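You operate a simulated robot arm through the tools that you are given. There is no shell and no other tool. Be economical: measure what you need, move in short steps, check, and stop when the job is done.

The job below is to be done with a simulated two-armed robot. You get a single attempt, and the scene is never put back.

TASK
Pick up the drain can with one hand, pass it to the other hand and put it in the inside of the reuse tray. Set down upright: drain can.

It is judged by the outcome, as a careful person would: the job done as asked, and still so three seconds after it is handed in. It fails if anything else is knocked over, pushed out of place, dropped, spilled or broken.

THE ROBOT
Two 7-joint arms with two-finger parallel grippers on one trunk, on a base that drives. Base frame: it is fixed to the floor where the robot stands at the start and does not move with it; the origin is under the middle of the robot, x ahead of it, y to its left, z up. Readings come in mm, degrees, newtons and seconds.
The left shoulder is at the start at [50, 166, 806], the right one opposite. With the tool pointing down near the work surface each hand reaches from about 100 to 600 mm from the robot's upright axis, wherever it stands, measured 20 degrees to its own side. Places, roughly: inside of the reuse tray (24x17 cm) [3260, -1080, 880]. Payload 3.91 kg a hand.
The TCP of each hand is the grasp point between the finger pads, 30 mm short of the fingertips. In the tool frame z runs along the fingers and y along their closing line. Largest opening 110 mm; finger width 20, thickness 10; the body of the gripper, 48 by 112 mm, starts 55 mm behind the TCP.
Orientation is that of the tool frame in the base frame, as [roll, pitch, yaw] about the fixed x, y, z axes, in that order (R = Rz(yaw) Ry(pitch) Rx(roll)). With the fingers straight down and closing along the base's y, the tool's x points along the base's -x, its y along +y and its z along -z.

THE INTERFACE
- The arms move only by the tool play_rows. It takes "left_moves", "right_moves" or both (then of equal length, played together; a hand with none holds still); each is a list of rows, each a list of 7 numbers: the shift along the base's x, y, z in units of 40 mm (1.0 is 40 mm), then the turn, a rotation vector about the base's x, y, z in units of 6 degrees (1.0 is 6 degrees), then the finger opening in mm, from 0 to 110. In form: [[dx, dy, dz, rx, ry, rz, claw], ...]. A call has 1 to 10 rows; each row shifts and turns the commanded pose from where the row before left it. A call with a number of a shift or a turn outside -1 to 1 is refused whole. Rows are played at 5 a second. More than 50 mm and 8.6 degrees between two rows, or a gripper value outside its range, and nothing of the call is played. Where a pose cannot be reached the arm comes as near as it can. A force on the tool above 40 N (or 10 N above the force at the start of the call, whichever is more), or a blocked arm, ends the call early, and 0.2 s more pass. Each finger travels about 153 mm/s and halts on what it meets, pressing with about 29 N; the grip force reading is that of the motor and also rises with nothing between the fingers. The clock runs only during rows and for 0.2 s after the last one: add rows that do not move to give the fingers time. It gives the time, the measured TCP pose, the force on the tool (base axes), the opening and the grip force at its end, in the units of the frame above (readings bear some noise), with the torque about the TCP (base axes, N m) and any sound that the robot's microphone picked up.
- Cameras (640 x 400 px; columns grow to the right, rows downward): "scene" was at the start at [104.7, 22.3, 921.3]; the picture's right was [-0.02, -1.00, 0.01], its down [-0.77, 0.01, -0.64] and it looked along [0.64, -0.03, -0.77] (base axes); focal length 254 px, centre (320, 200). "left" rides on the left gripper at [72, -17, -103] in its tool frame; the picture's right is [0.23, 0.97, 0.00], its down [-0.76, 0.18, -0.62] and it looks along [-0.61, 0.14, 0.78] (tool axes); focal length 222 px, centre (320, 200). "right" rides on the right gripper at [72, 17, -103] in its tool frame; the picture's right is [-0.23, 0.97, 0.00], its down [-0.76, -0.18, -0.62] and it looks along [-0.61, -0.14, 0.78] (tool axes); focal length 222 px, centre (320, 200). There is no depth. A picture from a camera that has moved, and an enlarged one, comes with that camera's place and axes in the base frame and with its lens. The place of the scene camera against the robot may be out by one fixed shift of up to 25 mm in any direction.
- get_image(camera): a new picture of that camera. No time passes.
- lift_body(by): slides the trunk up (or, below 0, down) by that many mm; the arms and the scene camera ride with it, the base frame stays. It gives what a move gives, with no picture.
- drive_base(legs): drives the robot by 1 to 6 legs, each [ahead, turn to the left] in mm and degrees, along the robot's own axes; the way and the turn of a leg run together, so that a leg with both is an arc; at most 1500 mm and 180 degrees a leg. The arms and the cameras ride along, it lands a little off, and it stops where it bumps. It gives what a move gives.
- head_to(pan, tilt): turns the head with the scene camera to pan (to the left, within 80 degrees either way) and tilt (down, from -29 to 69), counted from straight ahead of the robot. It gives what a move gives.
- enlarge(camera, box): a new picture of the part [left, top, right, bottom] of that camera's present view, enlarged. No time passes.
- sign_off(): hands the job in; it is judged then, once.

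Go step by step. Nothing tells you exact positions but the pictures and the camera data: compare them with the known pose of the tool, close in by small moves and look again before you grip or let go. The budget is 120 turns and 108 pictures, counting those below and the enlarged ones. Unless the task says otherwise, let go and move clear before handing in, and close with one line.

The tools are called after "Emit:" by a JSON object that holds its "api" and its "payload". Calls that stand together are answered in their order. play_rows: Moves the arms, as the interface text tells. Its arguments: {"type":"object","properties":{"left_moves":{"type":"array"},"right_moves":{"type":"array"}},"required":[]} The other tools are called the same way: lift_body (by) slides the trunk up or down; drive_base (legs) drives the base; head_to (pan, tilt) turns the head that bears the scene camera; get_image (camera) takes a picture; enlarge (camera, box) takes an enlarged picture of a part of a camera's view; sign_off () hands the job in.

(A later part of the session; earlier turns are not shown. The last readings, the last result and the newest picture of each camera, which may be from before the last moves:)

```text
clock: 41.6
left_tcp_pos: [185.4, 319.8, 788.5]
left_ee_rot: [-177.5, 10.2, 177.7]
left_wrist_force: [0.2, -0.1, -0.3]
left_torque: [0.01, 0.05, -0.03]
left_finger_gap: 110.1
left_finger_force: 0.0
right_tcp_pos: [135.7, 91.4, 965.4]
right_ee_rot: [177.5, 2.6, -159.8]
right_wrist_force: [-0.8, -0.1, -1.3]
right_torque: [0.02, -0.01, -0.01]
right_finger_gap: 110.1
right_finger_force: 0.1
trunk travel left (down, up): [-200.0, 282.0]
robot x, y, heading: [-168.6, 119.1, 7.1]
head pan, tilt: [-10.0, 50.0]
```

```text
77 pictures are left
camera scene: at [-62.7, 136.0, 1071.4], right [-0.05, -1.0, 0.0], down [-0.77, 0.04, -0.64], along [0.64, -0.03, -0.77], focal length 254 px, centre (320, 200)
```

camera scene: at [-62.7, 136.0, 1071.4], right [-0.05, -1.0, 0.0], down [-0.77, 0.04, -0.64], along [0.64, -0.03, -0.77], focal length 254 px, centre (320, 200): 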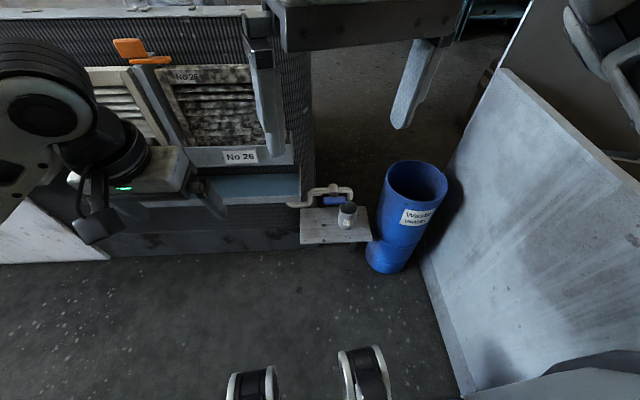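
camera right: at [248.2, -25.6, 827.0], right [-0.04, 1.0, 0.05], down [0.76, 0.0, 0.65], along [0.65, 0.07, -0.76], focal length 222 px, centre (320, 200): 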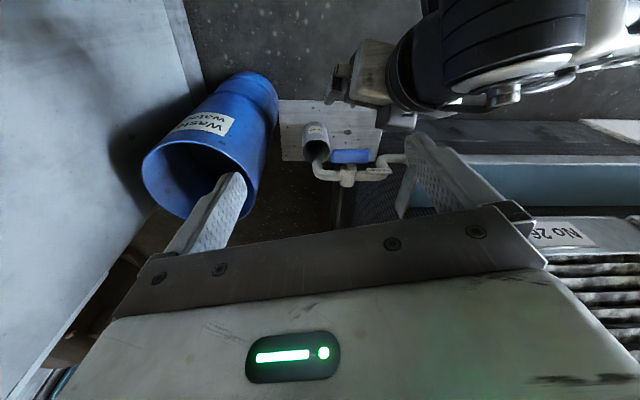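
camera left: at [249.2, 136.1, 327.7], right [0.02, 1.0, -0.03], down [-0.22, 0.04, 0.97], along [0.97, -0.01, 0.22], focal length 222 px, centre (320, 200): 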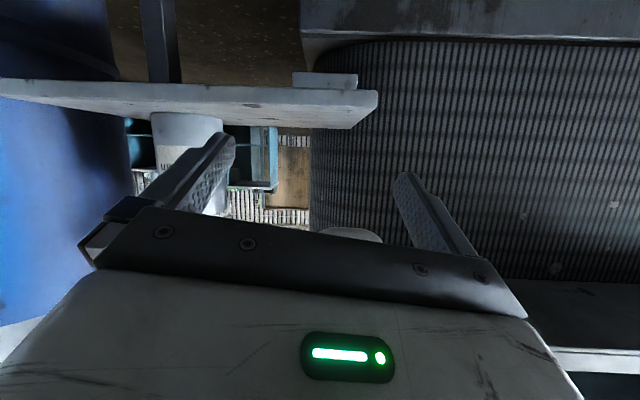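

The can is now about 17° to the right at 660 mm, which suits the right hand. I'll bring it down in front while tilting it.

Emit:
{"api": "play_rows", "payload": {"right_moves": [[0.4, -0.2, -0.86, 0, 0, -0.6, 110], [0.4, -0.2, -0.86, 0, 0, -0.6, 110], [0.4, -0.2, -0.86, 0, 0, -0.6, 110], [0.4, -0.2, -0.86, 0, 0, -0.6, 110], [0.4, -0.2, -0.86, 0.08, -0.87, 0, 110], [0.4, -0.2, -0.86, 0.08, -0.87, 0, 110], [0.4, -0.2, -0.86, 0.08, -0.87, 0, 110], [0.4, -0.2, -0.86, 0.08, -0.87, 0, 110], [0, 0, 0, 0, 0, 0, 110]]}}

Emit:
{"api": "get_image", "payload": {"camera": "scene"}}

```text
clock: 43.6
left_tcp_pos: [184.8, 320.0, 788.3]
left_ee_rot: [-177.4, 10.2, 177.8]
left_wrist_force: [0.4, 0.0, -0.9]
left_torque: [0.02, 0.02, 0.02]
left_finger_gap: 110.1
left_finger_force: 0.0
right_tcp_pos: [264.1, 28.4, 687.7]
right_ee_rot: [177.7, 23.7, -174.3]
right_wrist_force: [0.2, 0.4, 0.4]
right_torque: [0.0, 0.04, 0.02]
right_finger_gap: 109.9
right_finger_force: 0.0
trunk travel left (down, up): [-200.0, 282.0]
robot x, y, heading: [-165.6, 118.5, 7.5]
head pan, tilt: [-10.0, 50.0]
```

```text
76 pictures are left
camera scene: at [-62.6, 136.0, 1071.4], right [-0.05, -1.0, 0.0], down [-0.77, 0.04, -0.64], along [0.64, -0.03, -0.77], focal length 254 px, centre (320, 200)
```

scene: 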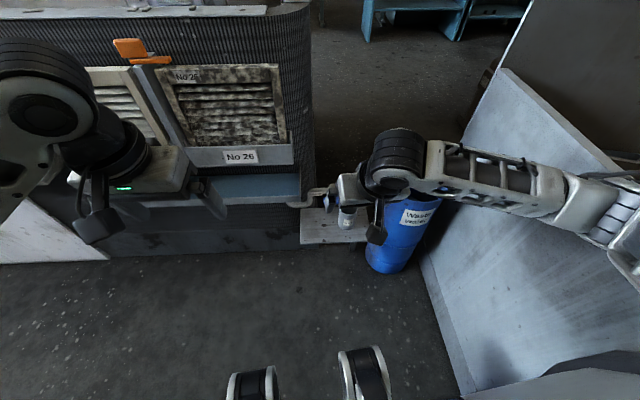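

Emit:
{"api": "play_rows", "payload": {"right_moves": [[0.4, -0.16, -0.8, 0.07, -0.75, 0, 110], [0.4, -0.16, -0.8, 0.07, -0.75, 0, 110], [0.4, -0.16, -0.8, 0.07, -0.75, 0, 110], [0.4, -0.16, -0.8, 0.07, -0.75, 0, 110], [0.3, -0.16, -0.8, 0.07, -0.75, 0, 110], [0, 0, 0, 0, 0, 0, 110]]}}

Emit:
{"api": "get_image", "payload": {"camera": "scene"}}

Emit:
{"api": "get_image", "payload": {"camera": "right"}}

```text
clock: 45.0
left_tcp_pos: [186.7, 319.9, 788.0]
left_ee_rot: [-177.5, 10.2, 177.8]
left_wrist_force: [0.3, 0.0, 0.1]
left_torque: [0.03, 0.0, 0.01]
left_finger_gap: 110.0
left_finger_force: 0.1
right_tcp_pos: [341.1, -4.8, 526.9]
right_ee_rot: [178.1, 46.3, -173.8]
right_wrist_force: [-0.1, -0.7, -0.8]
right_torque: [0.02, -0.01, 0.03]
right_finger_gap: 110.0
right_finger_force: 0.0
trunk travel left (down, up): [-200.0, 282.0]
robot x, y, heading: [-166.0, 119.8, 7.3]
head pan, tilt: [-10.0, 50.0]
```

```text
75 pictures are left
camera scene: at [-62.6, 136.1, 1071.4], right [-0.05, -1.0, 0.0], down [-0.77, 0.03, -0.64], along [0.64, -0.03, -0.77], focal length 254 px, centre (320, 200)
```

scene: 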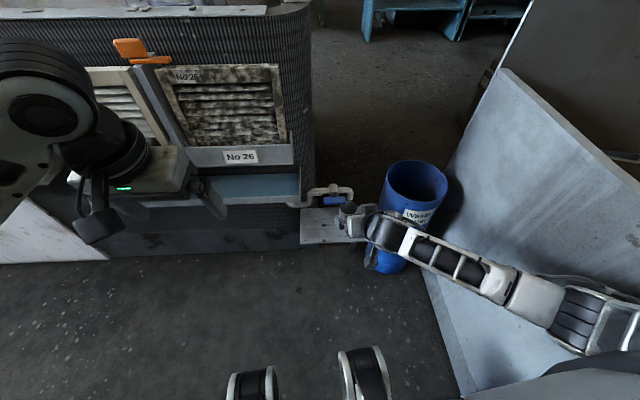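

```text
74 pictures are left
camera right: at [216.7, -6.1, 547.4], right [0.03, 0.98, 0.19], down [0.1, -0.19, 0.98], along [0.99, -0.01, -0.11], focal length 222 px, centre (320, 200)
```

right: 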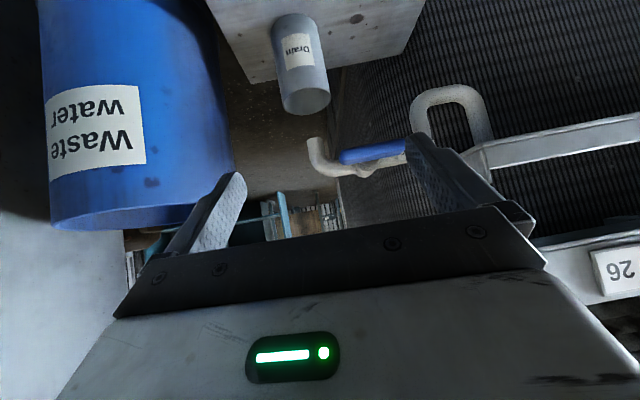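

Aligned well: rim again at about [486, -4], spout end at z≈437. I'll lower to the can's mid height, still in front of it.

Emit:
{"api": "play_rows", "payload": {"right_moves": [[0.15, -0.03, -0.72, 0, -0.2, 0, 110], [0.15, -0.03, -0.72, 0, -0.2, 0, 110], [0.15, -0.03, -0.72, 0, -0.2, 0, 110], [0.15, -0.03, -0.72, 0, -0.2, 0, 110], [0.15, -0.03, -0.72, 0, -0.2, 0, 110], [0.15, -0.03, -0.6, 0, -0.2, 0, 110], [0, 0, 0, 0, 0, 0, 110]]}}

Emit:
{"api": "get_image", "payload": {"camera": "scene"}}

Emit:
{"api": "get_image", "payload": {"camera": "right"}}

```text
clock: 46.6
left_tcp_pos: [185.3, 319.8, 786.8]
left_ee_rot: [-177.4, 10.3, 177.8]
left_wrist_force: [0.8, 0.3, -0.4]
left_torque: [0.0, 0.02, -0.01]
left_finger_gap: 110.1
left_finger_force: 0.2
right_tcp_pos: [376.7, -13.1, 362.9]
right_ee_rot: [179.0, 52.7, -172.8]
right_wrist_force: [0.3, 0.3, 0.6]
right_torque: [0.03, 0.02, 0.0]
right_finger_gap: 110.1
right_finger_force: 0.1
right hand out of reach, approached as far as the arm can: row 6
trunk travel left (down, up): [-200.0, 282.0]
robot x, y, heading: [-163.3, 114.7, 7.5]
head pan, tilt: [-10.0, 50.0]
```

```text
73 pictures are left
camera scene: at [-62.7, 136.1, 1071.4], right [-0.05, -1.0, 0.0], down [-0.77, 0.03, -0.64], along [0.64, -0.03, -0.77], focal length 254 px, centre (320, 200)
```

scene: 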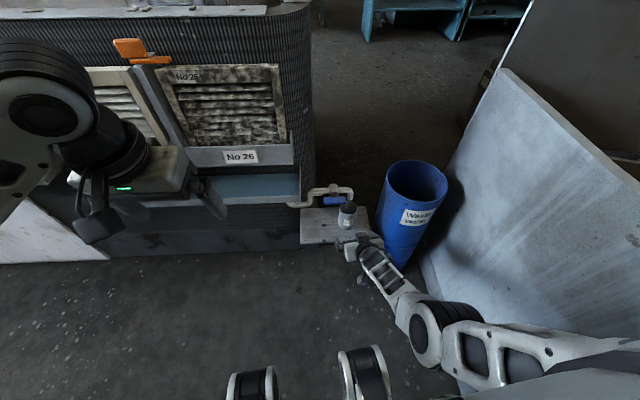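

```text
72 pictures are left
camera right: at [249.5, -15.4, 369.3], right [0.0, 0.98, 0.19], down [-0.01, -0.19, 0.98], along [1.0, 0.0, 0.01], focal length 222 px, centre (320, 200)
```

right: 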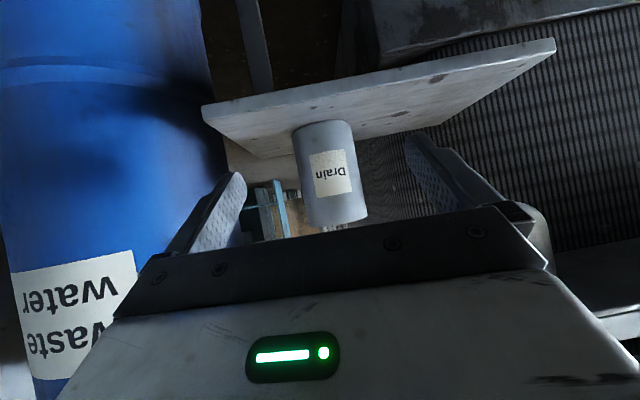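

The can sits between the fingers' lines. The base's forward direction matches the approach direction, so I'll lower the trunk 20 mm and drive forward 70 mm, then look.

Emit:
{"api": "lift_body", "payload": {"by": -22}}

Emit:
{"api": "drive_base", "payload": {"legs": [[65, 0]]}}

Emit:
{"api": "get_image", "payload": {"camera": "right"}}

Emit:
{"api": "enlarge", "payload": {"camera": "scene", "box": [260, 150, 460, 310]}}

```text
clock: 47.2
left_tcp_pos: [184.8, 320.3, 765.7]
left_ee_rot: [-177.3, 10.3, 177.8]
left_wrist_force: [0.3, -0.2, -0.1]
left_torque: [0.01, 0.0, -0.01]
left_finger_gap: 110.2
left_finger_force: 0.1
right_tcp_pos: [375.8, -13.3, 341.9]
right_ee_rot: [179.0, 52.7, -172.9]
right_wrist_force: [0.6, 0.7, 0.1]
right_torque: [0.0, -0.01, -0.05]
right_finger_gap: 110.1
right_finger_force: 0.0
trunk travel left (down, up): [-178.0, 304.0]
robot x, y, heading: [-168.1, 121.0, 7.6]
head pan, tilt: [-10.0, 50.0]
```

```text
clock: 48.2
left_tcp_pos: [247.5, 328.0, 765.5]
left_ee_rot: [-177.4, 10.3, 177.8]
left_wrist_force: [0.3, 0.5, 0.1]
left_torque: [0.0, 0.02, 0.0]
left_finger_gap: 110.2
left_finger_force: 0.0
right_tcp_pos: [438.3, -6.6, 341.8]
right_ee_rot: [179.2, 52.7, -172.9]
right_wrist_force: [0.0, 0.1, 0.2]
right_torque: [-0.02, 0.02, -0.05]
right_finger_gap: 109.8
right_finger_force: 0.0
trunk travel left (down, up): [-178.0, 304.0]
robot x, y, heading: [-104.9, 127.5, 7.2]
head pan, tilt: [-10.0, 50.0]
```

```text
71 pictures are left
camera right: at [312.1, -8.4, 347.5], right [0.0, 0.98, 0.19], down [-0.01, -0.19, 0.98], along [1.0, -0.01, 0.01], focal length 222 px, centre (320, 200)
```

right: 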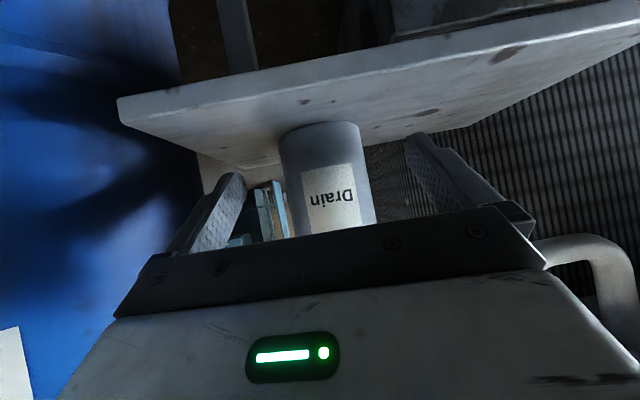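

```text
2.50 times, centred on (360, 230) of scene
camera zoom: at [-0.2, 144.1, 1049.4], right [-0.05, -1.0, 0.0], down [-0.77, 0.04, -0.64], along [0.64, -0.03, -0.77], focal length 634 px, centre (220, 125)
```

zoom: 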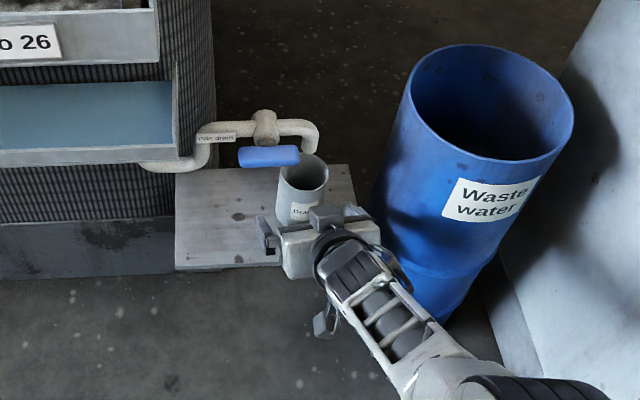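

Nicely aligned. Given the palm's top corner versus the can's rim, I'll stop about 10 mm short of the can's axis: 36 mm more.

Emit:
{"api": "drive_base", "payload": {"legs": [[36, 0]]}}

Emit:
{"api": "get_image", "payload": {"camera": "right"}}

Emit:
{"api": "enlarge", "payload": {"camera": "scene", "box": [260, 150, 460, 310]}}

```text
clock: 49.1
left_tcp_pos: [284.9, 332.8, 765.6]
left_ee_rot: [-177.4, 10.2, 177.7]
left_wrist_force: [-0.1, 0.5, 1.1]
left_torque: [0.02, 0.01, -0.01]
left_finger_gap: 110.2
left_finger_force: 0.1
right_tcp_pos: [475.0, -0.8, 343.0]
right_ee_rot: [179.1, 52.7, -172.8]
right_wrist_force: [0.3, 0.7, 0.6]
right_torque: [0.01, 0.0, 0.03]
right_finger_gap: 109.9
right_finger_force: 0.0
trunk travel left (down, up): [-178.0, 304.0]
robot x, y, heading: [-70.9, 133.6, 7.4]
head pan, tilt: [-10.0, 50.0]
```

```text
69 pictures are left
camera right: at [348.7, -3.4, 347.5], right [0.0, 0.98, 0.19], down [-0.01, -0.19, 0.98], along [1.0, 0.0, 0.01], focal length 222 px, centre (320, 200)
```

right: 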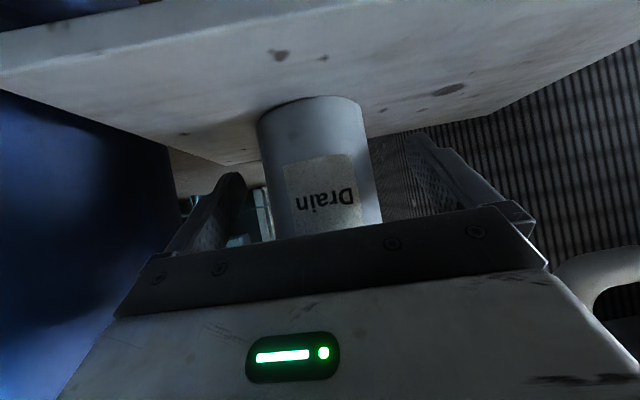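

```text
2.50 times, centred on (360, 230) of scene
camera zoom: at [36.3, 148.9, 1049.4], right [-0.05, -1.0, 0.0], down [-0.77, 0.03, -0.64], along [0.64, -0.03, -0.77], focal length 634 px, centre (220, 125)
```

zoom: 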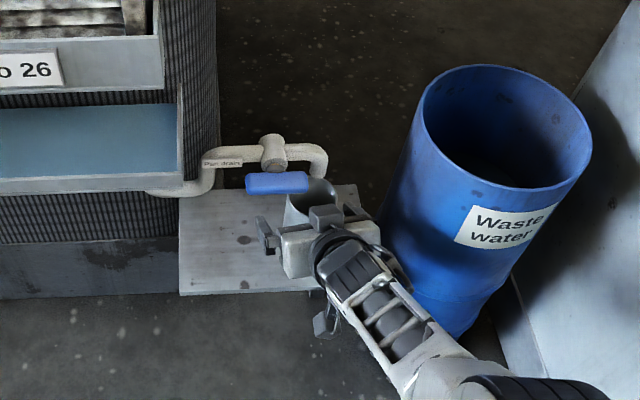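

The can's axis looks to be near x 488. I'll nudge 8 mm further, then close gently.

Emit:
{"api": "drive_base", "payload": {"legs": [[8, 0]]}}

Emit:
{"api": "play_rows", "payload": {"right_moves": [[0, 0, 0, 0, 0, 0, 90], [0, 0, 0, 0, 0, 0, 76], [0, 0, 0, 0, 0, 0, 50], [0, 0, 0, 0, 0, 0, 50], [0, 0, 0, 0, 0, 0, 50]]}}

Emit:
{"api": "get_image", "payload": {"camera": "right"}}

Emit:
{"api": "enlarge", "payload": {"camera": "scene", "box": [260, 150, 460, 310]}}

```text
clock: 49.8
left_tcp_pos: [293.4, 333.1, 766.1]
left_ee_rot: [-177.4, 10.2, 177.8]
left_wrist_force: [0.7, 0.4, -0.3]
left_torque: [-0.01, -0.01, 0.05]
left_finger_gap: 110.1
left_finger_force: 0.1
right_tcp_pos: [482.3, -0.2, 342.0]
right_ee_rot: [179.1, 52.7, -172.8]
right_wrist_force: [-0.5, 1.2, 1.0]
right_torque: [0.0, 0.01, -0.03]
right_finger_gap: 110.2
right_finger_force: 0.0
trunk travel left (down, up): [-178.0, 304.0]
robot x, y, heading: [-60.2, 133.2, 7.4]
head pan, tilt: [-10.0, 50.0]
```

```text
clock: 51.0
left_tcp_pos: [293.4, 334.2, 765.2]
left_ee_rot: [-177.3, 10.2, 177.8]
left_wrist_force: [0.9, -0.1, 0.2]
left_torque: [-0.01, 0.0, -0.03]
left_finger_gap: 110.1
left_finger_force: 0.0
right_tcp_pos: [482.3, -0.1, 341.3]
right_ee_rot: [179.1, 52.8, -172.8]
right_wrist_force: [-0.6, 0.7, 0.0]
right_torque: [-0.02, -0.06, -0.02]
right_finger_gap: 60.6
right_finger_force: 29.8
trunk travel left (down, up): [-178.0, 304.0]
robot x, y, heading: [-60.5, 133.7, 7.6]
head pan, tilt: [-10.0, 50.0]
```

```text
67 pictures are left
camera right: at [356.6, -2.3, 347.5], right [0.0, 0.98, 0.19], down [-0.01, -0.19, 0.98], along [1.0, 0.0, 0.01], focal length 222 px, centre (320, 200)
```

right: 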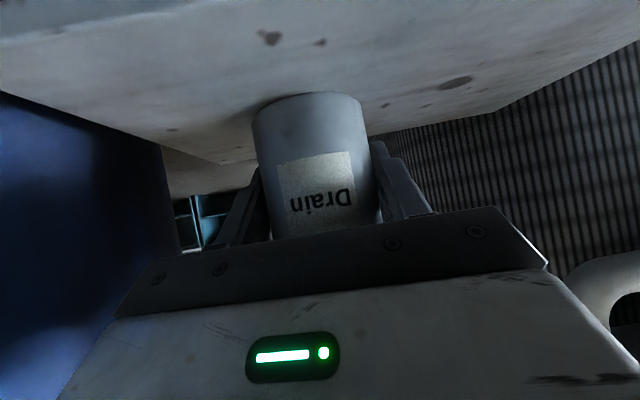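

```text
2.50 times, centred on (360, 230) of scene
camera zoom: at [44.3, 149.9, 1049.4], right [-0.05, -1.0, 0.0], down [-0.77, 0.03, -0.64], along [0.64, -0.03, -0.77], focal length 634 px, centre (220, 125)
```

zoom: 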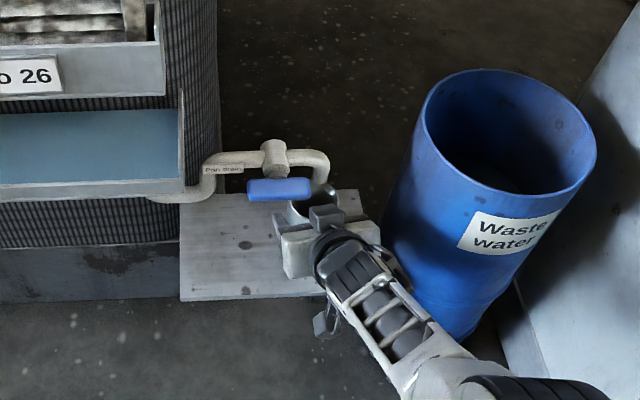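

Gripped at 60.6 mm with full force. I'll lift 12 mm with the trunk (well under the spout) and back straight out.

Emit:
{"api": "lift_body", "payload": {"by": 14}}

Emit:
{"api": "get_image", "payload": {"camera": "right"}}

Emit:
{"api": "drive_base", "payload": {"legs": [[-160, 0]]}}

Emit:
{"api": "get_image", "payload": {"camera": "right"}}

Emit:
{"api": "get_image", "payload": {"camera": "scene"}}

```text
clock: 51.7
left_tcp_pos: [292.8, 333.2, 779.6]
left_ee_rot: [-177.4, 10.2, 177.8]
left_wrist_force: [1.1, 0.6, -0.4]
left_torque: [-0.02, 0.01, -0.01]
left_finger_gap: 110.4
left_finger_force: 0.1
right_tcp_pos: [483.1, -0.9, 355.2]
right_ee_rot: [179.1, 52.6, -172.9]
right_wrist_force: [-0.5, 0.5, -1.2]
right_torque: [-0.05, -0.01, 0.01]
right_finger_gap: 61.0
right_finger_force: 29.3
trunk travel left (down, up): [-192.0, 290.0]
robot x, y, heading: [-57.5, 130.0, 7.5]
head pan, tilt: [-10.0, 50.0]
```

```text
65 pictures are left
camera right: at [356.6, -2.4, 361.4], right [0.0, 0.98, 0.19], down [-0.01, -0.19, 0.98], along [1.0, 0.0, 0.01], focal length 222 px, centre (320, 200)
```

right: 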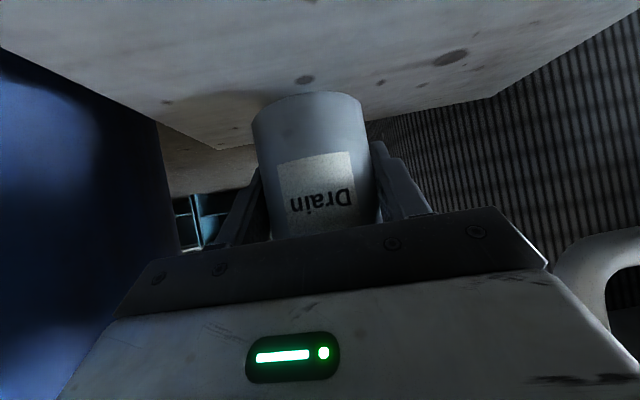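

```text
clock: 53.1
left_tcp_pos: [135.4, 312.6, 779.6]
left_ee_rot: [-177.4, 10.3, 177.8]
left_wrist_force: [0.3, 0.2, 0.0]
left_torque: [0.0, 0.02, -0.03]
left_finger_gap: 109.9
left_finger_force: 0.0
right_tcp_pos: [323.6, -20.6, 355.5]
right_ee_rot: [179.1, 52.7, -173.0]
right_wrist_force: [-0.9, 0.3, -1.2]
right_torque: [-0.01, 0.03, 0.01]
right_finger_gap: 60.6
right_finger_force: 28.7
trunk travel left (down, up): [-192.0, 290.0]
robot x, y, heading: [-214.7, 112.6, 7.4]
head pan, tilt: [-10.0, 50.0]
```

```text
64 pictures are left
camera right: at [198.3, -23.1, 361.4], right [0.0, 0.98, 0.19], down [-0.01, -0.19, 0.98], along [1.0, -0.01, 0.01], focal length 222 px, centre (320, 200)
```

right: 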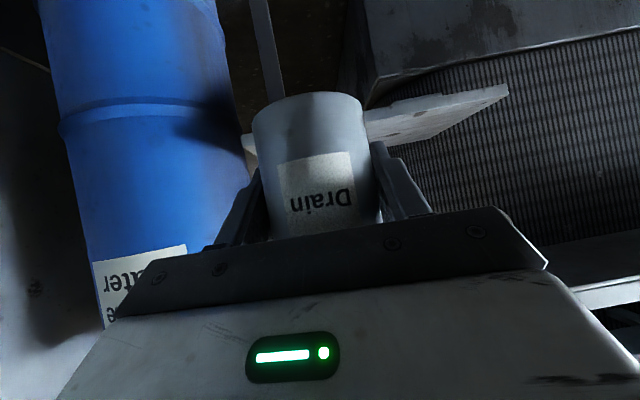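

```text
63 pictures are left
camera scene: at [-113.9, 129.4, 1063.4], right [-0.05, -1.0, 0.0], down [-0.77, 0.04, -0.64], along [0.64, -0.03, -0.77], focal length 254 px, centre (320, 200)
```

scene: 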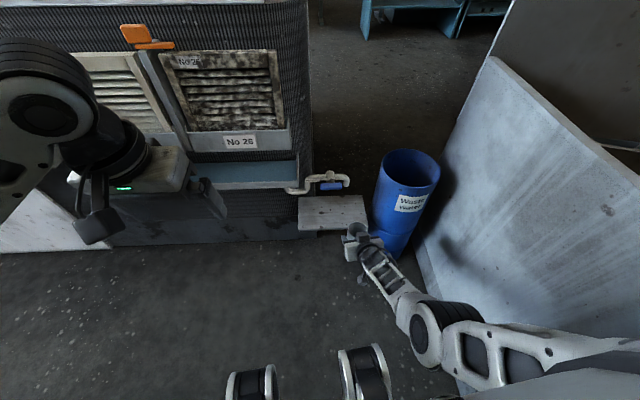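

The can is out, upright and light. I'll raise it and bring it toward the middle for the hand-over.

Emit:
{"api": "play_rows", "payload": {"right_moves": [[0, 0, 0.4, 0, 0, 0, 50], [0, 0, 0.6, 0, 0, 0, 50], [0, 0.1, 0.7, 0, 0, 0, 50], [0, 0.2, 0.7, 0, 0, 0, 50], [0, 0.3, 0.7, 0, 0, 0, 50], [0, 0.4, 0.7, 0, 0, 0, 50], [0, 0.5, 0.7, 0, 0, 0, 50], [0, 0.5, 0.7, 0, 0, 0, 50], [0, 0.4, 0.4, 0, 0, 0, 50], [0, 0, 0, 0, 0, 0, 50]]}}

Emit:
{"api": "get_image", "payload": {"camera": "scene"}}

```text
clock: 55.2
left_tcp_pos: [135.1, 314.6, 785.4]
left_ee_rot: [-177.4, 10.2, 177.8]
left_wrist_force: [-0.6, -0.8, -0.5]
left_torque: [0.0, 0.02, 0.01]
left_finger_gap: 109.9
left_finger_force: 0.0
right_tcp_pos: [320.1, 11.1, 554.3]
right_ee_rot: [-168.1, 49.7, -163.7]
right_wrist_force: [-0.5, 0.0, -0.7]
right_torque: [0.01, 0.0, -0.02]
right_finger_gap: 60.7
right_finger_force: 28.4
trunk travel left (down, up): [-192.0, 290.0]
robot x, y, heading: [-218.1, 107.6, 7.4]
head pan, tilt: [-10.0, 50.0]
stopped in row 10 (right hand): the arm was blocked; the commanded pose is now the measured one
```

```text
62 pictures are left
camera scene: at [-114.0, 129.3, 1068.3], right [-0.05, -1.0, 0.0], down [-0.77, 0.04, -0.64], along [0.64, -0.03, -0.77], focal length 254 px, centre (320, 200)
```

scene: 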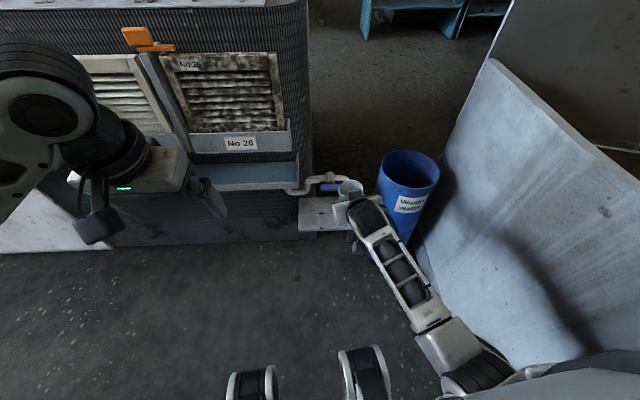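

The right elbow met the torso and the can tipped about 8°. I'll level it again and raise it higher and further forward, where the elbow has more room.

Emit:
{"api": "play_rows", "payload": {"right_moves": [[0.1, -0.3, 0.5, 0.3, 0, 0, 50], [0.2, -0.2, 0.6, 0.35, 0, 0, 50], [0.2, 0, 0.7, 0.35, 0, 0, 50], [0.2, 0, 0.7, 0.35, 0, 0, 50], [0.2, 0, 0.7, 0, 0, 0, 50], [0.2, 0, 0.7, 0, 0, 0, 50], [0.2, 0, 0.7, 0, 0, 0, 50], [0, 0, 0, 0, 0, 0, 50]]}}

Emit:
{"api": "get_image", "payload": {"camera": "scene"}}

```text
clock: 57.0
left_tcp_pos: [133.5, 313.7, 779.6]
left_ee_rot: [-177.4, 10.2, 177.8]
left_wrist_force: [-0.2, -0.6, 0.0]
left_torque: [-0.01, 0.01, -0.01]
left_finger_gap: 110.0
left_finger_force: 0.0
right_tcp_pos: [370.7, -7.8, 732.1]
right_ee_rot: [179.5, 51.2, -173.2]
right_wrist_force: [0.0, 0.5, -1.2]
right_torque: [0.0, -0.02, -0.01]
right_finger_gap: 60.5
right_finger_force: 28.8
trunk travel left (down, up): [-192.0, 290.0]
robot x, y, heading: [-217.6, 113.1, 7.5]
head pan, tilt: [-10.0, 50.0]
```

```text
61 pictures are left
camera scene: at [-114.0, 129.3, 1063.4], right [-0.05, -1.0, 0.0], down [-0.77, 0.04, -0.64], along [0.64, -0.03, -0.77], focal length 254 px, centre (320, 200)
```

scene: 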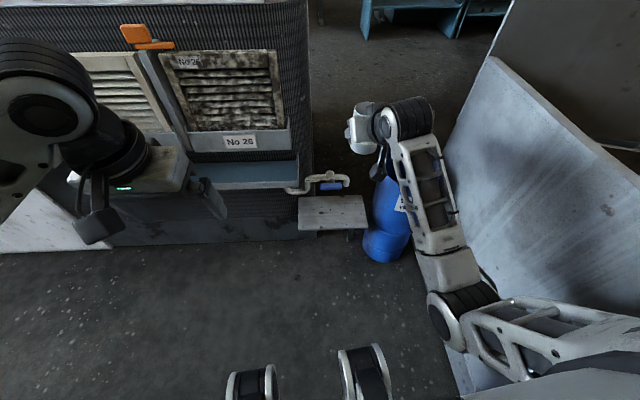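

Level and free now. Next I'll move it left toward the centre.

Emit:
{"api": "play_rows", "payload": {"right_moves": [[-0.1, 0.4, 0, 0, 0, 0, 50], [-0.1, 0.5, 0, 0, 0, 0, 50], [-0.1, 0.5, 0, 0, 0, 0.2, 50], [-0.1, 0.5, 0, 0, 0, 0.2, 50], [-0.1, 0.5, 0, 0, 0, 0.2, 50], [-0.1, 0.5, 0, 0, 0, 0.2, 50], [0, 0, 0, 0, 0, 0, 50]]}}

Emit:
{"api": "get_image", "payload": {"camera": "scene"}}

```text
clock: 58.6
left_tcp_pos: [134.9, 312.6, 779.3]
left_ee_rot: [-177.4, 10.2, 177.7]
left_wrist_force: [-0.5, 0.3, 0.1]
left_torque: [-0.01, -0.04, 0.02]
left_finger_gap: 109.7
left_finger_force: 0.1
right_tcp_pos: [347.5, 109.0, 730.6]
right_ee_rot: [179.3, 51.2, -168.5]
right_wrist_force: [-0.8, 0.2, -0.9]
right_torque: [0.0, 0.01, -0.01]
right_finger_gap: 60.4
right_finger_force: 29.2
trunk travel left (down, up): [-192.0, 290.0]
robot x, y, heading: [-215.3, 111.2, 7.5]
head pan, tilt: [-10.0, 50.0]
```

```text
60 pictures are left
camera scene: at [-114.0, 129.3, 1063.4], right [-0.05, -1.0, 0.0], down [-0.77, 0.04, -0.64], along [0.64, -0.03, -0.77], focal length 254 px, centre (320, 200)
```

scene: 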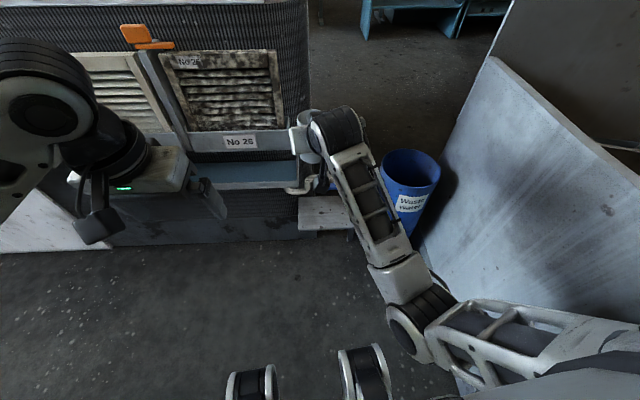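

Good position. I'll pull it slightly nearer and meanwhile raise the left hand and set its yaw to match the right's closing line.

Emit:
{"api": "play_rows", "payload": {"right_moves": [[-0.3, 0, 0.2, 0, 0, 0, 50], [-0.3, 0, 0.2, 0, 0, 0, 50], [-0.3, 0, 0.2, 0, 0, 0, 50], [-0.3, 0, 0.2, 0, 0, 0, 50], [0, 0, 0, 0, 0, 0, 50], [0, 0, 0, 0, 0, 0, 50], [0, 0, 0, 0, 0, 0, 50]], "left_moves": [[0, 0, 0.8, 0, 0.8, 0.4, 110], [0, 0, 0.8, 0, 0.8, 0.4, 110], [0.3, 0, 0.8, 0, 0.8, 0.4, 110], [0.3, 0, 0.8, 0, 0.8, 0.4, 110], [0.3, 0, 0.8, 0, 0.8, 0.4, 110], [0.3, 0, 0.5, 0, 0.8, 0.3, 110], [0, 0, 0, 0, 0, 0, 110]]}}

Emit:
{"api": "get_image", "payload": {"camera": "scene"}}

```text
clock: 60.2
left_tcp_pos: [181.6, 314.0, 960.7]
left_ee_rot: [-179.9, -18.5, -168.0]
left_wrist_force: [1.3, -0.2, 0.7]
left_torque: [0.0, 0.01, 0.01]
left_finger_gap: 110.2
left_finger_force: 0.0
right_tcp_pos: [302.6, 107.1, 768.3]
right_ee_rot: [-179.9, 51.7, -168.1]
right_wrist_force: [0.4, -1.0, -0.9]
right_torque: [0.02, 0.0, 0.0]
right_finger_gap: 60.7
right_finger_force: 28.7
trunk travel left (down, up): [-192.0, 290.0]
robot x, y, heading: [-221.4, 112.4, 7.3]
head pan, tilt: [-10.0, 50.0]
```

```text
59 pictures are left
camera scene: at [-114.0, 129.3, 1063.4], right [-0.05, -1.0, 0.0], down [-0.77, 0.04, -0.64], along [0.64, -0.03, -0.77], focal length 254 px, centre (320, 200)
```

scene: 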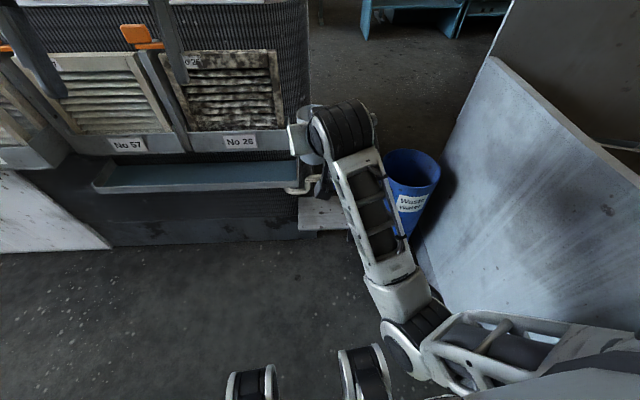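

Both hands are oriented as wanted. I'll move the left hand forward and then across, above the can.

Emit:
{"api": "play_rows", "payload": {"left_moves": [[0.9, 0, 0, 0, 0, 0, 110], [0.9, -0.2, 0, 0, 0, 0, 110], [0.9, -0.6, 0, 0, 0, 0, 110], [0.6, -0.9, 0, 0, 0, 0, 110], [0, -0.9, 0, 0, 0, 0, 110], [0, -0.9, -0.3, 0, 0, 0, 110], [0, -0.9, -0.5, 0, 0, 0, 110], [0, -0.7, -0.5, 0, 0, 0, 110], [0, 0, 0, 0, 0, 0, 110]]}}

Emit:
{"api": "get_image", "payload": {"camera": "left"}}

Emit:
{"api": "head_to", "payload": {"pan": -10, "tilt": 25}}

Emit:
{"api": "get_image", "payload": {"camera": "scene"}}

```text
clock: 62.2
left_tcp_pos: [279.6, 113.8, 889.1]
left_ee_rot: [-179.8, -18.4, -167.7]
left_wrist_force: [0.2, -0.2, 0.1]
left_torque: [0.01, -0.03, -0.02]
left_finger_gap: 109.6
left_finger_force: 0.0
left hand out of reach, approached as far as the arm can: row 4, 5, 6, 7, 8
right_tcp_pos: [302.3, 105.8, 767.3]
right_ee_rot: [-179.8, 51.6, -168.0]
right_wrist_force: [-0.2, -0.6, -0.3]
right_torque: [0.01, -0.03, -0.01]
right_finger_gap: 60.7
right_finger_force: 28.7
trunk travel left (down, up): [-192.0, 290.0]
robot x, y, heading: [-218.2, 113.3, 7.4]
head pan, tilt: [-10.0, 50.0]
```

```text
58 pictures are left
camera left: at [247.0, 90.1, 1010.5], right [-0.42, 0.91, 0.07], down [0.86, 0.37, 0.35], along [0.29, 0.21, -0.93], focal length 222 px, centre (320, 200)
```

left: 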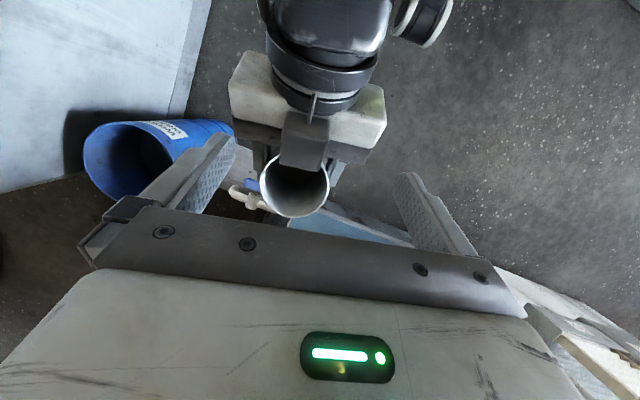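

```text
clock: 63.1
left_tcp_pos: [278.7, 114.4, 889.7]
left_ee_rot: [-179.9, -18.4, -167.9]
left_wrist_force: [0.3, 0.0, -0.6]
left_torque: [0.03, -0.01, 0.03]
left_finger_gap: 110.1
left_finger_force: 0.1
right_tcp_pos: [301.6, 106.3, 766.6]
right_ee_rot: [-179.7, 51.6, -168.0]
right_wrist_force: [-0.6, 0.7, -0.7]
right_torque: [0.0, -0.02, 0.0]
right_finger_gap: 60.4
right_finger_force: 29.5
trunk travel left (down, up): [-192.0, 290.0]
robot x, y, heading: [-221.2, 111.9, 7.5]
head pan, tilt: [-10.0, 25.0]
```

```text
57 pictures are left
camera scene: at [-98.9, 128.6, 1100.8], right [-0.05, -1.0, 0.0], down [-0.42, 0.02, -0.91], along [0.91, -0.04, -0.42], focal length 254 px, centre (320, 200)
```

scene: 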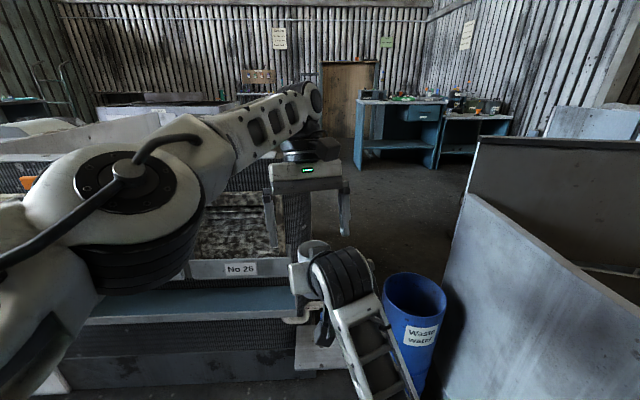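

The can is seen cleanly between the left fingers; its rim centre is at about [303, 107]. The left arm is at its reach limit, so I'll draw the right hand back about 36 mm under it.

Emit:
{"api": "play_rows", "payload": {"right_moves": [[-0.3, 0, 0, 0, 0, 0, 50], [-0.3, 0.05, 0, 0, 0, 0, 50], [-0.3, 0.05, 0, 0, 0, 0, 50], [0, 0, 0, 0, 0, 0, 50]]}}

Emit:
{"api": "get_image", "payload": {"camera": "left"}}

```text
clock: 64.3
left_tcp_pos: [278.4, 115.1, 889.3]
left_ee_rot: [-179.9, -18.3, -167.9]
left_wrist_force: [0.3, 0.3, -1.0]
left_torque: [0.01, -0.07, 0.01]
left_finger_gap: 110.1
left_finger_force: 0.0
right_tcp_pos: [283.6, 104.1, 805.8]
right_ee_rot: [-177.1, 57.0, -166.4]
right_wrist_force: [-0.1, -0.2, -1.2]
right_torque: [-0.01, 0.01, -0.02]
right_finger_gap: 60.5
right_finger_force: 29.3
trunk travel left (down, up): [-192.0, 290.0]
robot x, y, heading: [-218.2, 112.5, 7.4]
head pan, tilt: [-10.0, 25.0]
stopped in row 4 (right hand): the arm was blocked; the commanded pose is now the measured one
```

```text
56 pictures are left
camera left: at [247.0, 90.3, 1010.8], right [-0.42, 0.91, 0.07], down [0.86, 0.37, 0.35], along [0.29, 0.21, -0.93], focal length 222 px, centre (320, 200)
```

left: 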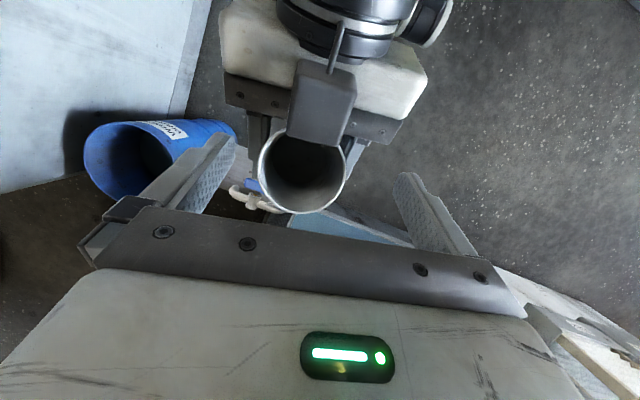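

The right hand rose and tipped 5° when its elbow met the torso. I'll level the can again with a small forward shift, and shift the left hand over it and forward.

Emit:
{"api": "play_rows", "payload": {"right_moves": [[0.15, 0, 0, -0.1, 0.45, 0, 50], [0.1, 0, 0, -0.1, 0.4, 0, 50], [0, 0, 0, 0, 0, 0, 50]], "left_moves": [[0.3, -0.1, 0, 0, 0, 0, 110], [0.3, -0.1, 0, 0, 0, 0, 110], [0, 0, 0, 0, 0, 0, 110]]}}

Emit:
{"api": "get_image", "payload": {"camera": "left"}}

```text
clock: 65.1
left_tcp_pos: [277.8, 114.3, 888.8]
left_ee_rot: [-179.9, -18.4, -167.8]
left_wrist_force: [-0.5, 0.7, 0.4]
left_torque: [-0.01, -0.02, 0.02]
left_finger_gap: 110.1
left_finger_force: 0.1
left hand out of reach, approached as far as the arm can: row 1, 2
right_tcp_pos: [294.0, 103.6, 805.7]
right_ee_rot: [-177.5, 51.6, -166.6]
right_wrist_force: [-0.1, 0.0, -1.4]
right_torque: [0.02, -0.03, 0.02]
right_finger_gap: 60.6
right_finger_force: 28.9
trunk travel left (down, up): [-192.0, 290.0]
robot x, y, heading: [-219.4, 110.8, 7.2]
head pan, tilt: [-10.0, 25.0]
```

```text
55 pictures are left
camera left: at [246.9, 90.4, 1010.9], right [-0.42, 0.91, 0.07], down [0.86, 0.37, 0.35], along [0.29, 0.21, -0.93], focal length 222 px, centre (320, 200)
```

left: 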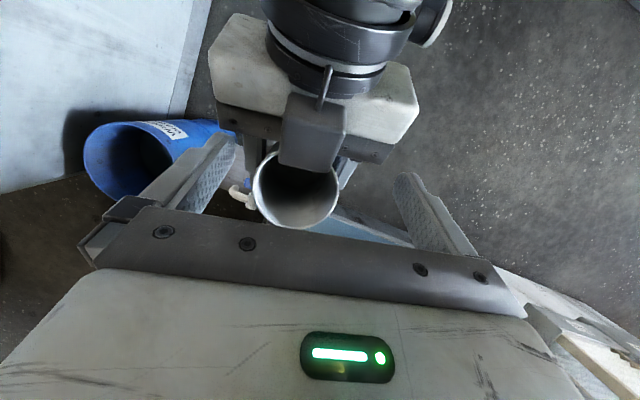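

The left hand needs less backward lean to reach. I'll take 10° off its lean and watch where it ends up.

Emit:
{"api": "play_rows", "payload": {"left_moves": [[0, 0, 0, 0.17, -0.8, 0, 110], [0, 0, 0, 0.17, -0.8, 0, 110], [0, 0, 0, 0, 0, 0, 110]]}}

```text
clock: 65.9
left_tcp_pos: [278.8, 114.0, 889.4]
left_ee_rot: [-179.7, -8.5, -167.9]
left_wrist_force: [-0.2, 0.0, 0.2]
left_torque: [0.01, 0.04, -0.01]
left_finger_gap: 110.2
left_finger_force: 0.2
right_tcp_pos: [294.1, 104.6, 805.9]
right_ee_rot: [-177.3, 51.7, -166.7]
right_wrist_force: [-0.3, -0.3, -1.9]
right_torque: [0.01, 0.03, -0.01]
right_finger_gap: 60.6
right_finger_force: 29.4
trunk travel left (down, up): [-192.0, 290.0]
robot x, y, heading: [-217.9, 112.8, 7.4]
head pan, tilt: [-10.0, 25.0]
```

Emit:
{"api": "play_rows", "payload": {"left_moves": [[0.25, -0.1, 0, 0, 0, 0, 110], [0.22, -0.1, 0, 0, 0, 0, 110], [0, 0, -0.3, 0, 0, 0, 110], [0, 0, 0, 0, 0, 0, 110]]}}

Emit:
{"api": "get_image", "payload": {"camera": "left"}}

Emit:
{"api": "enlarge", "payload": {"camera": "scene", "box": [220, 120, 420, 300]}}

```text
clock: 66.9
left_tcp_pos: [296.7, 108.3, 876.8]
left_ee_rot: [-179.9, -8.5, -167.9]
left_wrist_force: [-0.5, 0.0, -0.5]
left_torque: [0.02, -0.02, -0.02]
left_finger_gap: 109.9
left_finger_force: 0.0
right_tcp_pos: [294.0, 104.2, 805.0]
right_ee_rot: [-177.5, 51.6, -166.7]
right_wrist_force: [0.3, -0.9, -1.2]
right_torque: [-0.01, 0.0, 0.0]
right_finger_gap: 60.4
right_finger_force: 28.8
trunk travel left (down, up): [-192.0, 290.0]
robot x, y, heading: [-219.8, 111.2, 7.3]
head pan, tilt: [-10.0, 25.0]
```

```text
54 pictures are left
camera left: at [244.9, 79.0, 990.9], right [-0.42, 0.9, 0.03], down [0.79, 0.35, 0.5], along [0.44, 0.24, -0.86], focal length 222 px, centre (320, 200)
```

left: 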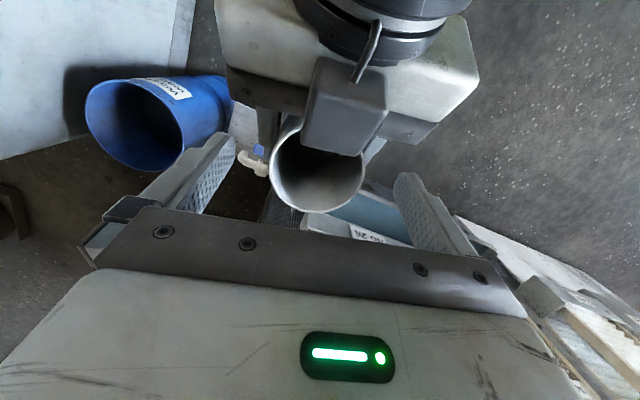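

```text
2.22 times, centred on (320, 210) of scene
camera zoom: at [-98.8, 128.7, 1100.9], right [-0.05, -1.0, 0.0], down [-0.42, 0.02, -0.91], along [0.91, -0.04, -0.42], focal length 564 px, centre (320, 178)
```

zoom: 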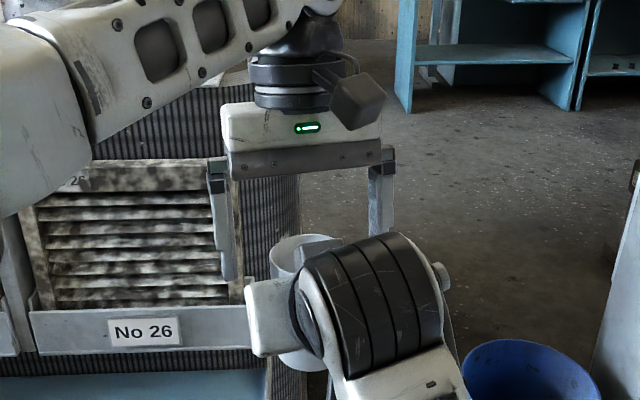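

Aligned above the can. I'll lower 18 mm so the fingertips overlap the rim by about 25 mm above the right fingers, then look.

Emit:
{"api": "play_rows", "payload": {"left_moves": [[0, -0.05, -0.23, 0, 0, 0, 110], [0, -0.03, -0.23, 0, 0, 0, 110], [0, 0, 0, 0, 0, 0, 110]]}}

Emit:
{"api": "get_image", "payload": {"camera": "left"}}

Emit:
{"api": "enlarge", "payload": {"camera": "scene", "box": [260, 160, 380, 280]}}

Emit:
{"api": "get_image", "payload": {"camera": "right"}}

```text
clock: 67.7
left_tcp_pos: [296.9, 103.8, 857.9]
left_ee_rot: [-179.9, -8.6, -167.9]
left_wrist_force: [-0.6, 0.0, 0.4]
left_torque: [-0.04, 0.03, 0.0]
left_finger_gap: 110.0
left_finger_force: 0.0
right_tcp_pos: [293.1, 103.3, 806.1]
right_ee_rot: [-177.4, 51.6, -166.6]
right_wrist_force: [0.5, 0.1, -1.4]
right_torque: [-0.01, 0.01, -0.02]
right_finger_gap: 60.5
right_finger_force: 28.9
trunk travel left (down, up): [-192.0, 290.0]
robot x, y, heading: [-215.1, 112.1, 7.2]
head pan, tilt: [-10.0, 25.0]
```

```text
52 pictures are left
camera left: at [245.4, 75.1, 972.5], right [-0.42, 0.91, 0.03], down [0.79, 0.35, 0.5], along [0.44, 0.24, -0.86], focal length 222 px, centre (320, 200)
```

left: 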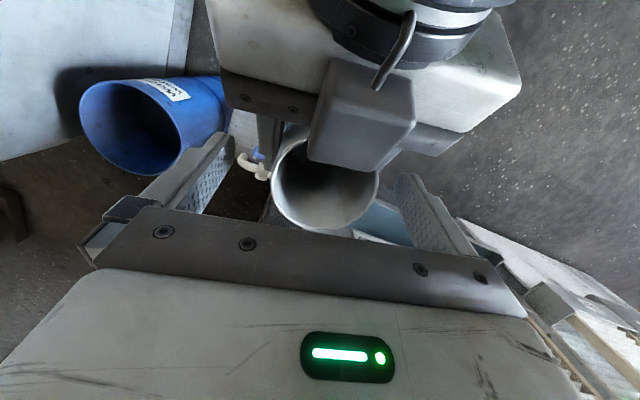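

```text
3.33 times, centred on (320, 220) of scene
camera zoom: at [-98.8, 128.6, 1100.9], right [-0.05, -1.0, 0.0], down [-0.42, 0.02, -0.91], along [0.91, -0.04, -0.42], focal length 846 px, centre (320, 133)
```

zoom: 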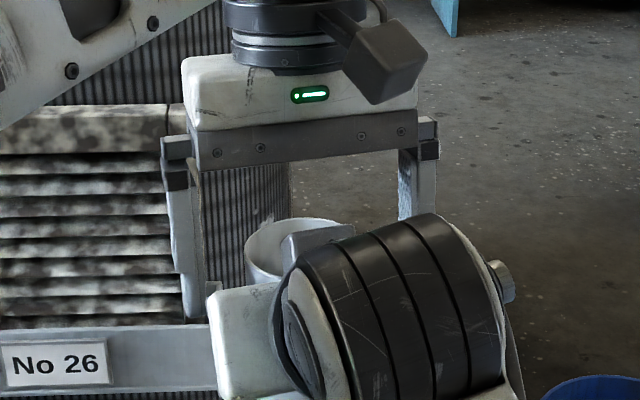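

```text
50 pictures are left
camera right: at [167.6, 94.6, 813.1], right [-0.05, 0.99, 0.15], down [0.01, -0.15, 0.99], along [1.0, 0.05, 0.0], focal length 222 px, centre (320, 200)
```

right: 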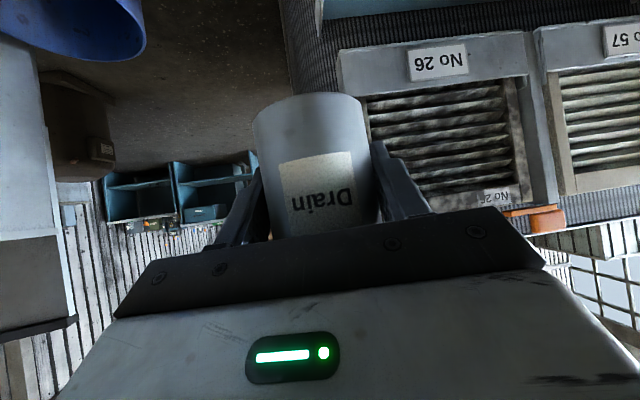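

The fingers straddle the rim, and the right hand's top block stays clear of them. I'll close the left hand.

Emit:
{"api": "play_rows", "payload": {"left_moves": [[0, 0, 0, 0, 0, 0, 90], [0, 0, 0, 0, 0, 0, 74], [0, 0, 0, 0, 0, 0, 50], [0, 0, 0, 0, 0, 0, 50], [0, 0, 0, 0, 0, 0, 50]]}}

Emit:
{"api": "get_image", "payload": {"camera": "left"}}

Emit:
{"api": "enlarge", "payload": {"camera": "scene", "box": [260, 160, 380, 280]}}

```text
clock: 68.9
left_tcp_pos: [297.0, 105.2, 859.5]
left_ee_rot: [180.0, -8.6, -167.9]
left_wrist_force: [-5.2, 11.7, -0.6]
left_torque: [-0.41, 0.1, 0.01]
left_finger_gap: 61.2
left_finger_force: 28.6
right_tcp_pos: [293.4, 103.2, 806.5]
right_ee_rot: [-177.6, 51.7, -166.8]
right_wrist_force: [5.0, -11.8, 0.2]
right_torque: [1.04, 0.16, -0.09]
right_finger_gap: 60.7
right_finger_force: 29.1
trunk travel left (down, up): [-192.0, 290.0]
robot x, y, heading: [-217.4, 114.4, 7.5]
head pan, tilt: [-10.0, 25.0]
```

```text
49 pictures are left
camera left: at [245.8, 75.9, 972.6], right [-0.43, 0.9, 0.03], down [0.79, 0.35, 0.5], along [0.44, 0.24, -0.86], focal length 222 px, centre (320, 200)
```

left: 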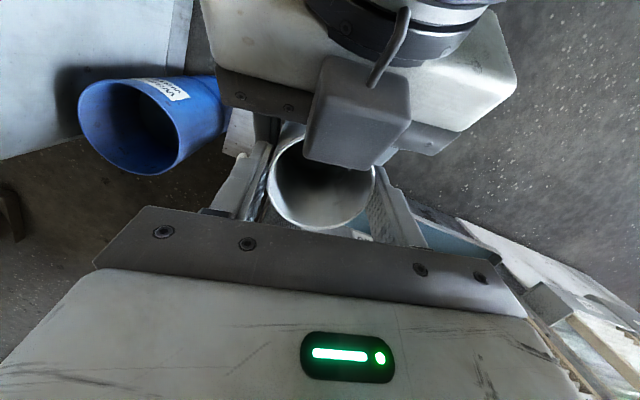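

```text
3.33 times, centred on (320, 220) of scene
camera zoom: at [-98.8, 128.6, 1100.9], right [-0.05, -1.0, 0.0], down [-0.42, 0.02, -0.91], along [0.91, -0.04, -0.42], focal length 846 px, centre (320, 133)
```

zoom: 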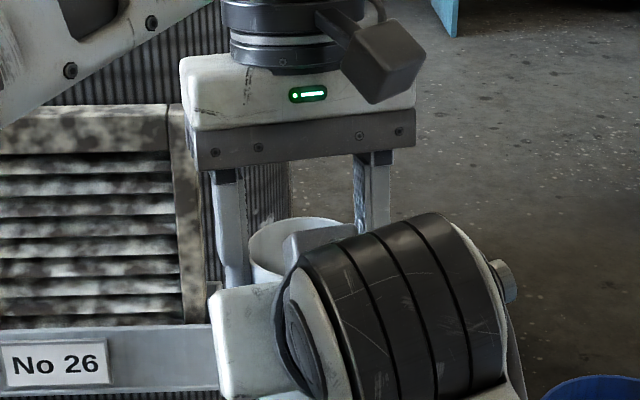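

The left hand has a firm grip (61 mm, 29 N). I'll open the right hand and check that the left holds before withdrawing.

Emit:
{"api": "play_rows", "payload": {"right_moves": [[0, 0, 0, 0, 0, 0, 70], [0, 0, 0, 0, 0, 0, 95], [0, 0, 0, 0, 0, 0, 110], [0, 0, 0, 0, 0, 0, 110]]}}

Emit:
{"api": "get_image", "payload": {"camera": "right"}}

```text
clock: 69.9
left_tcp_pos: [297.9, 104.2, 858.6]
left_ee_rot: [-179.9, -8.6, -167.8]
left_wrist_force: [0.1, -0.8, -0.5]
left_torque: [0.03, 0.01, -0.03]
left_finger_gap: 60.9
left_finger_force: 29.2
right_tcp_pos: [292.3, 103.5, 805.8]
right_ee_rot: [-177.4, 51.7, -166.8]
right_wrist_force: [0.0, 0.1, 0.0]
right_torque: [0.0, -0.04, -0.01]
right_finger_gap: 110.2
right_finger_force: 0.0
trunk travel left (down, up): [-192.0, 290.0]
robot x, y, heading: [-213.3, 110.1, 7.5]
head pan, tilt: [-10.0, 25.0]
```

```text
47 pictures are left
camera right: at [167.6, 94.6, 813.1], right [-0.05, 0.99, 0.15], down [0.01, -0.15, 0.99], along [1.0, 0.06, 0.0], focal length 222 px, centre (320, 200)
```

right: 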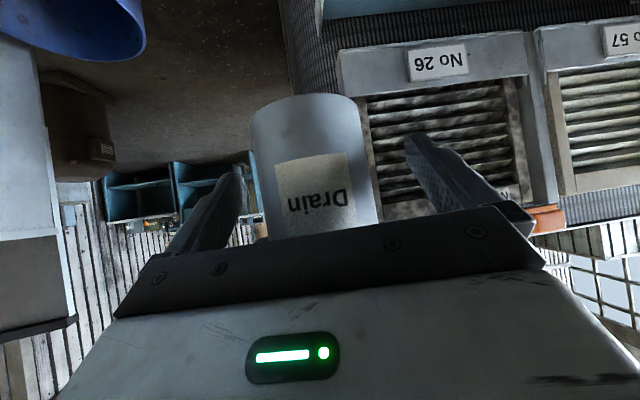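

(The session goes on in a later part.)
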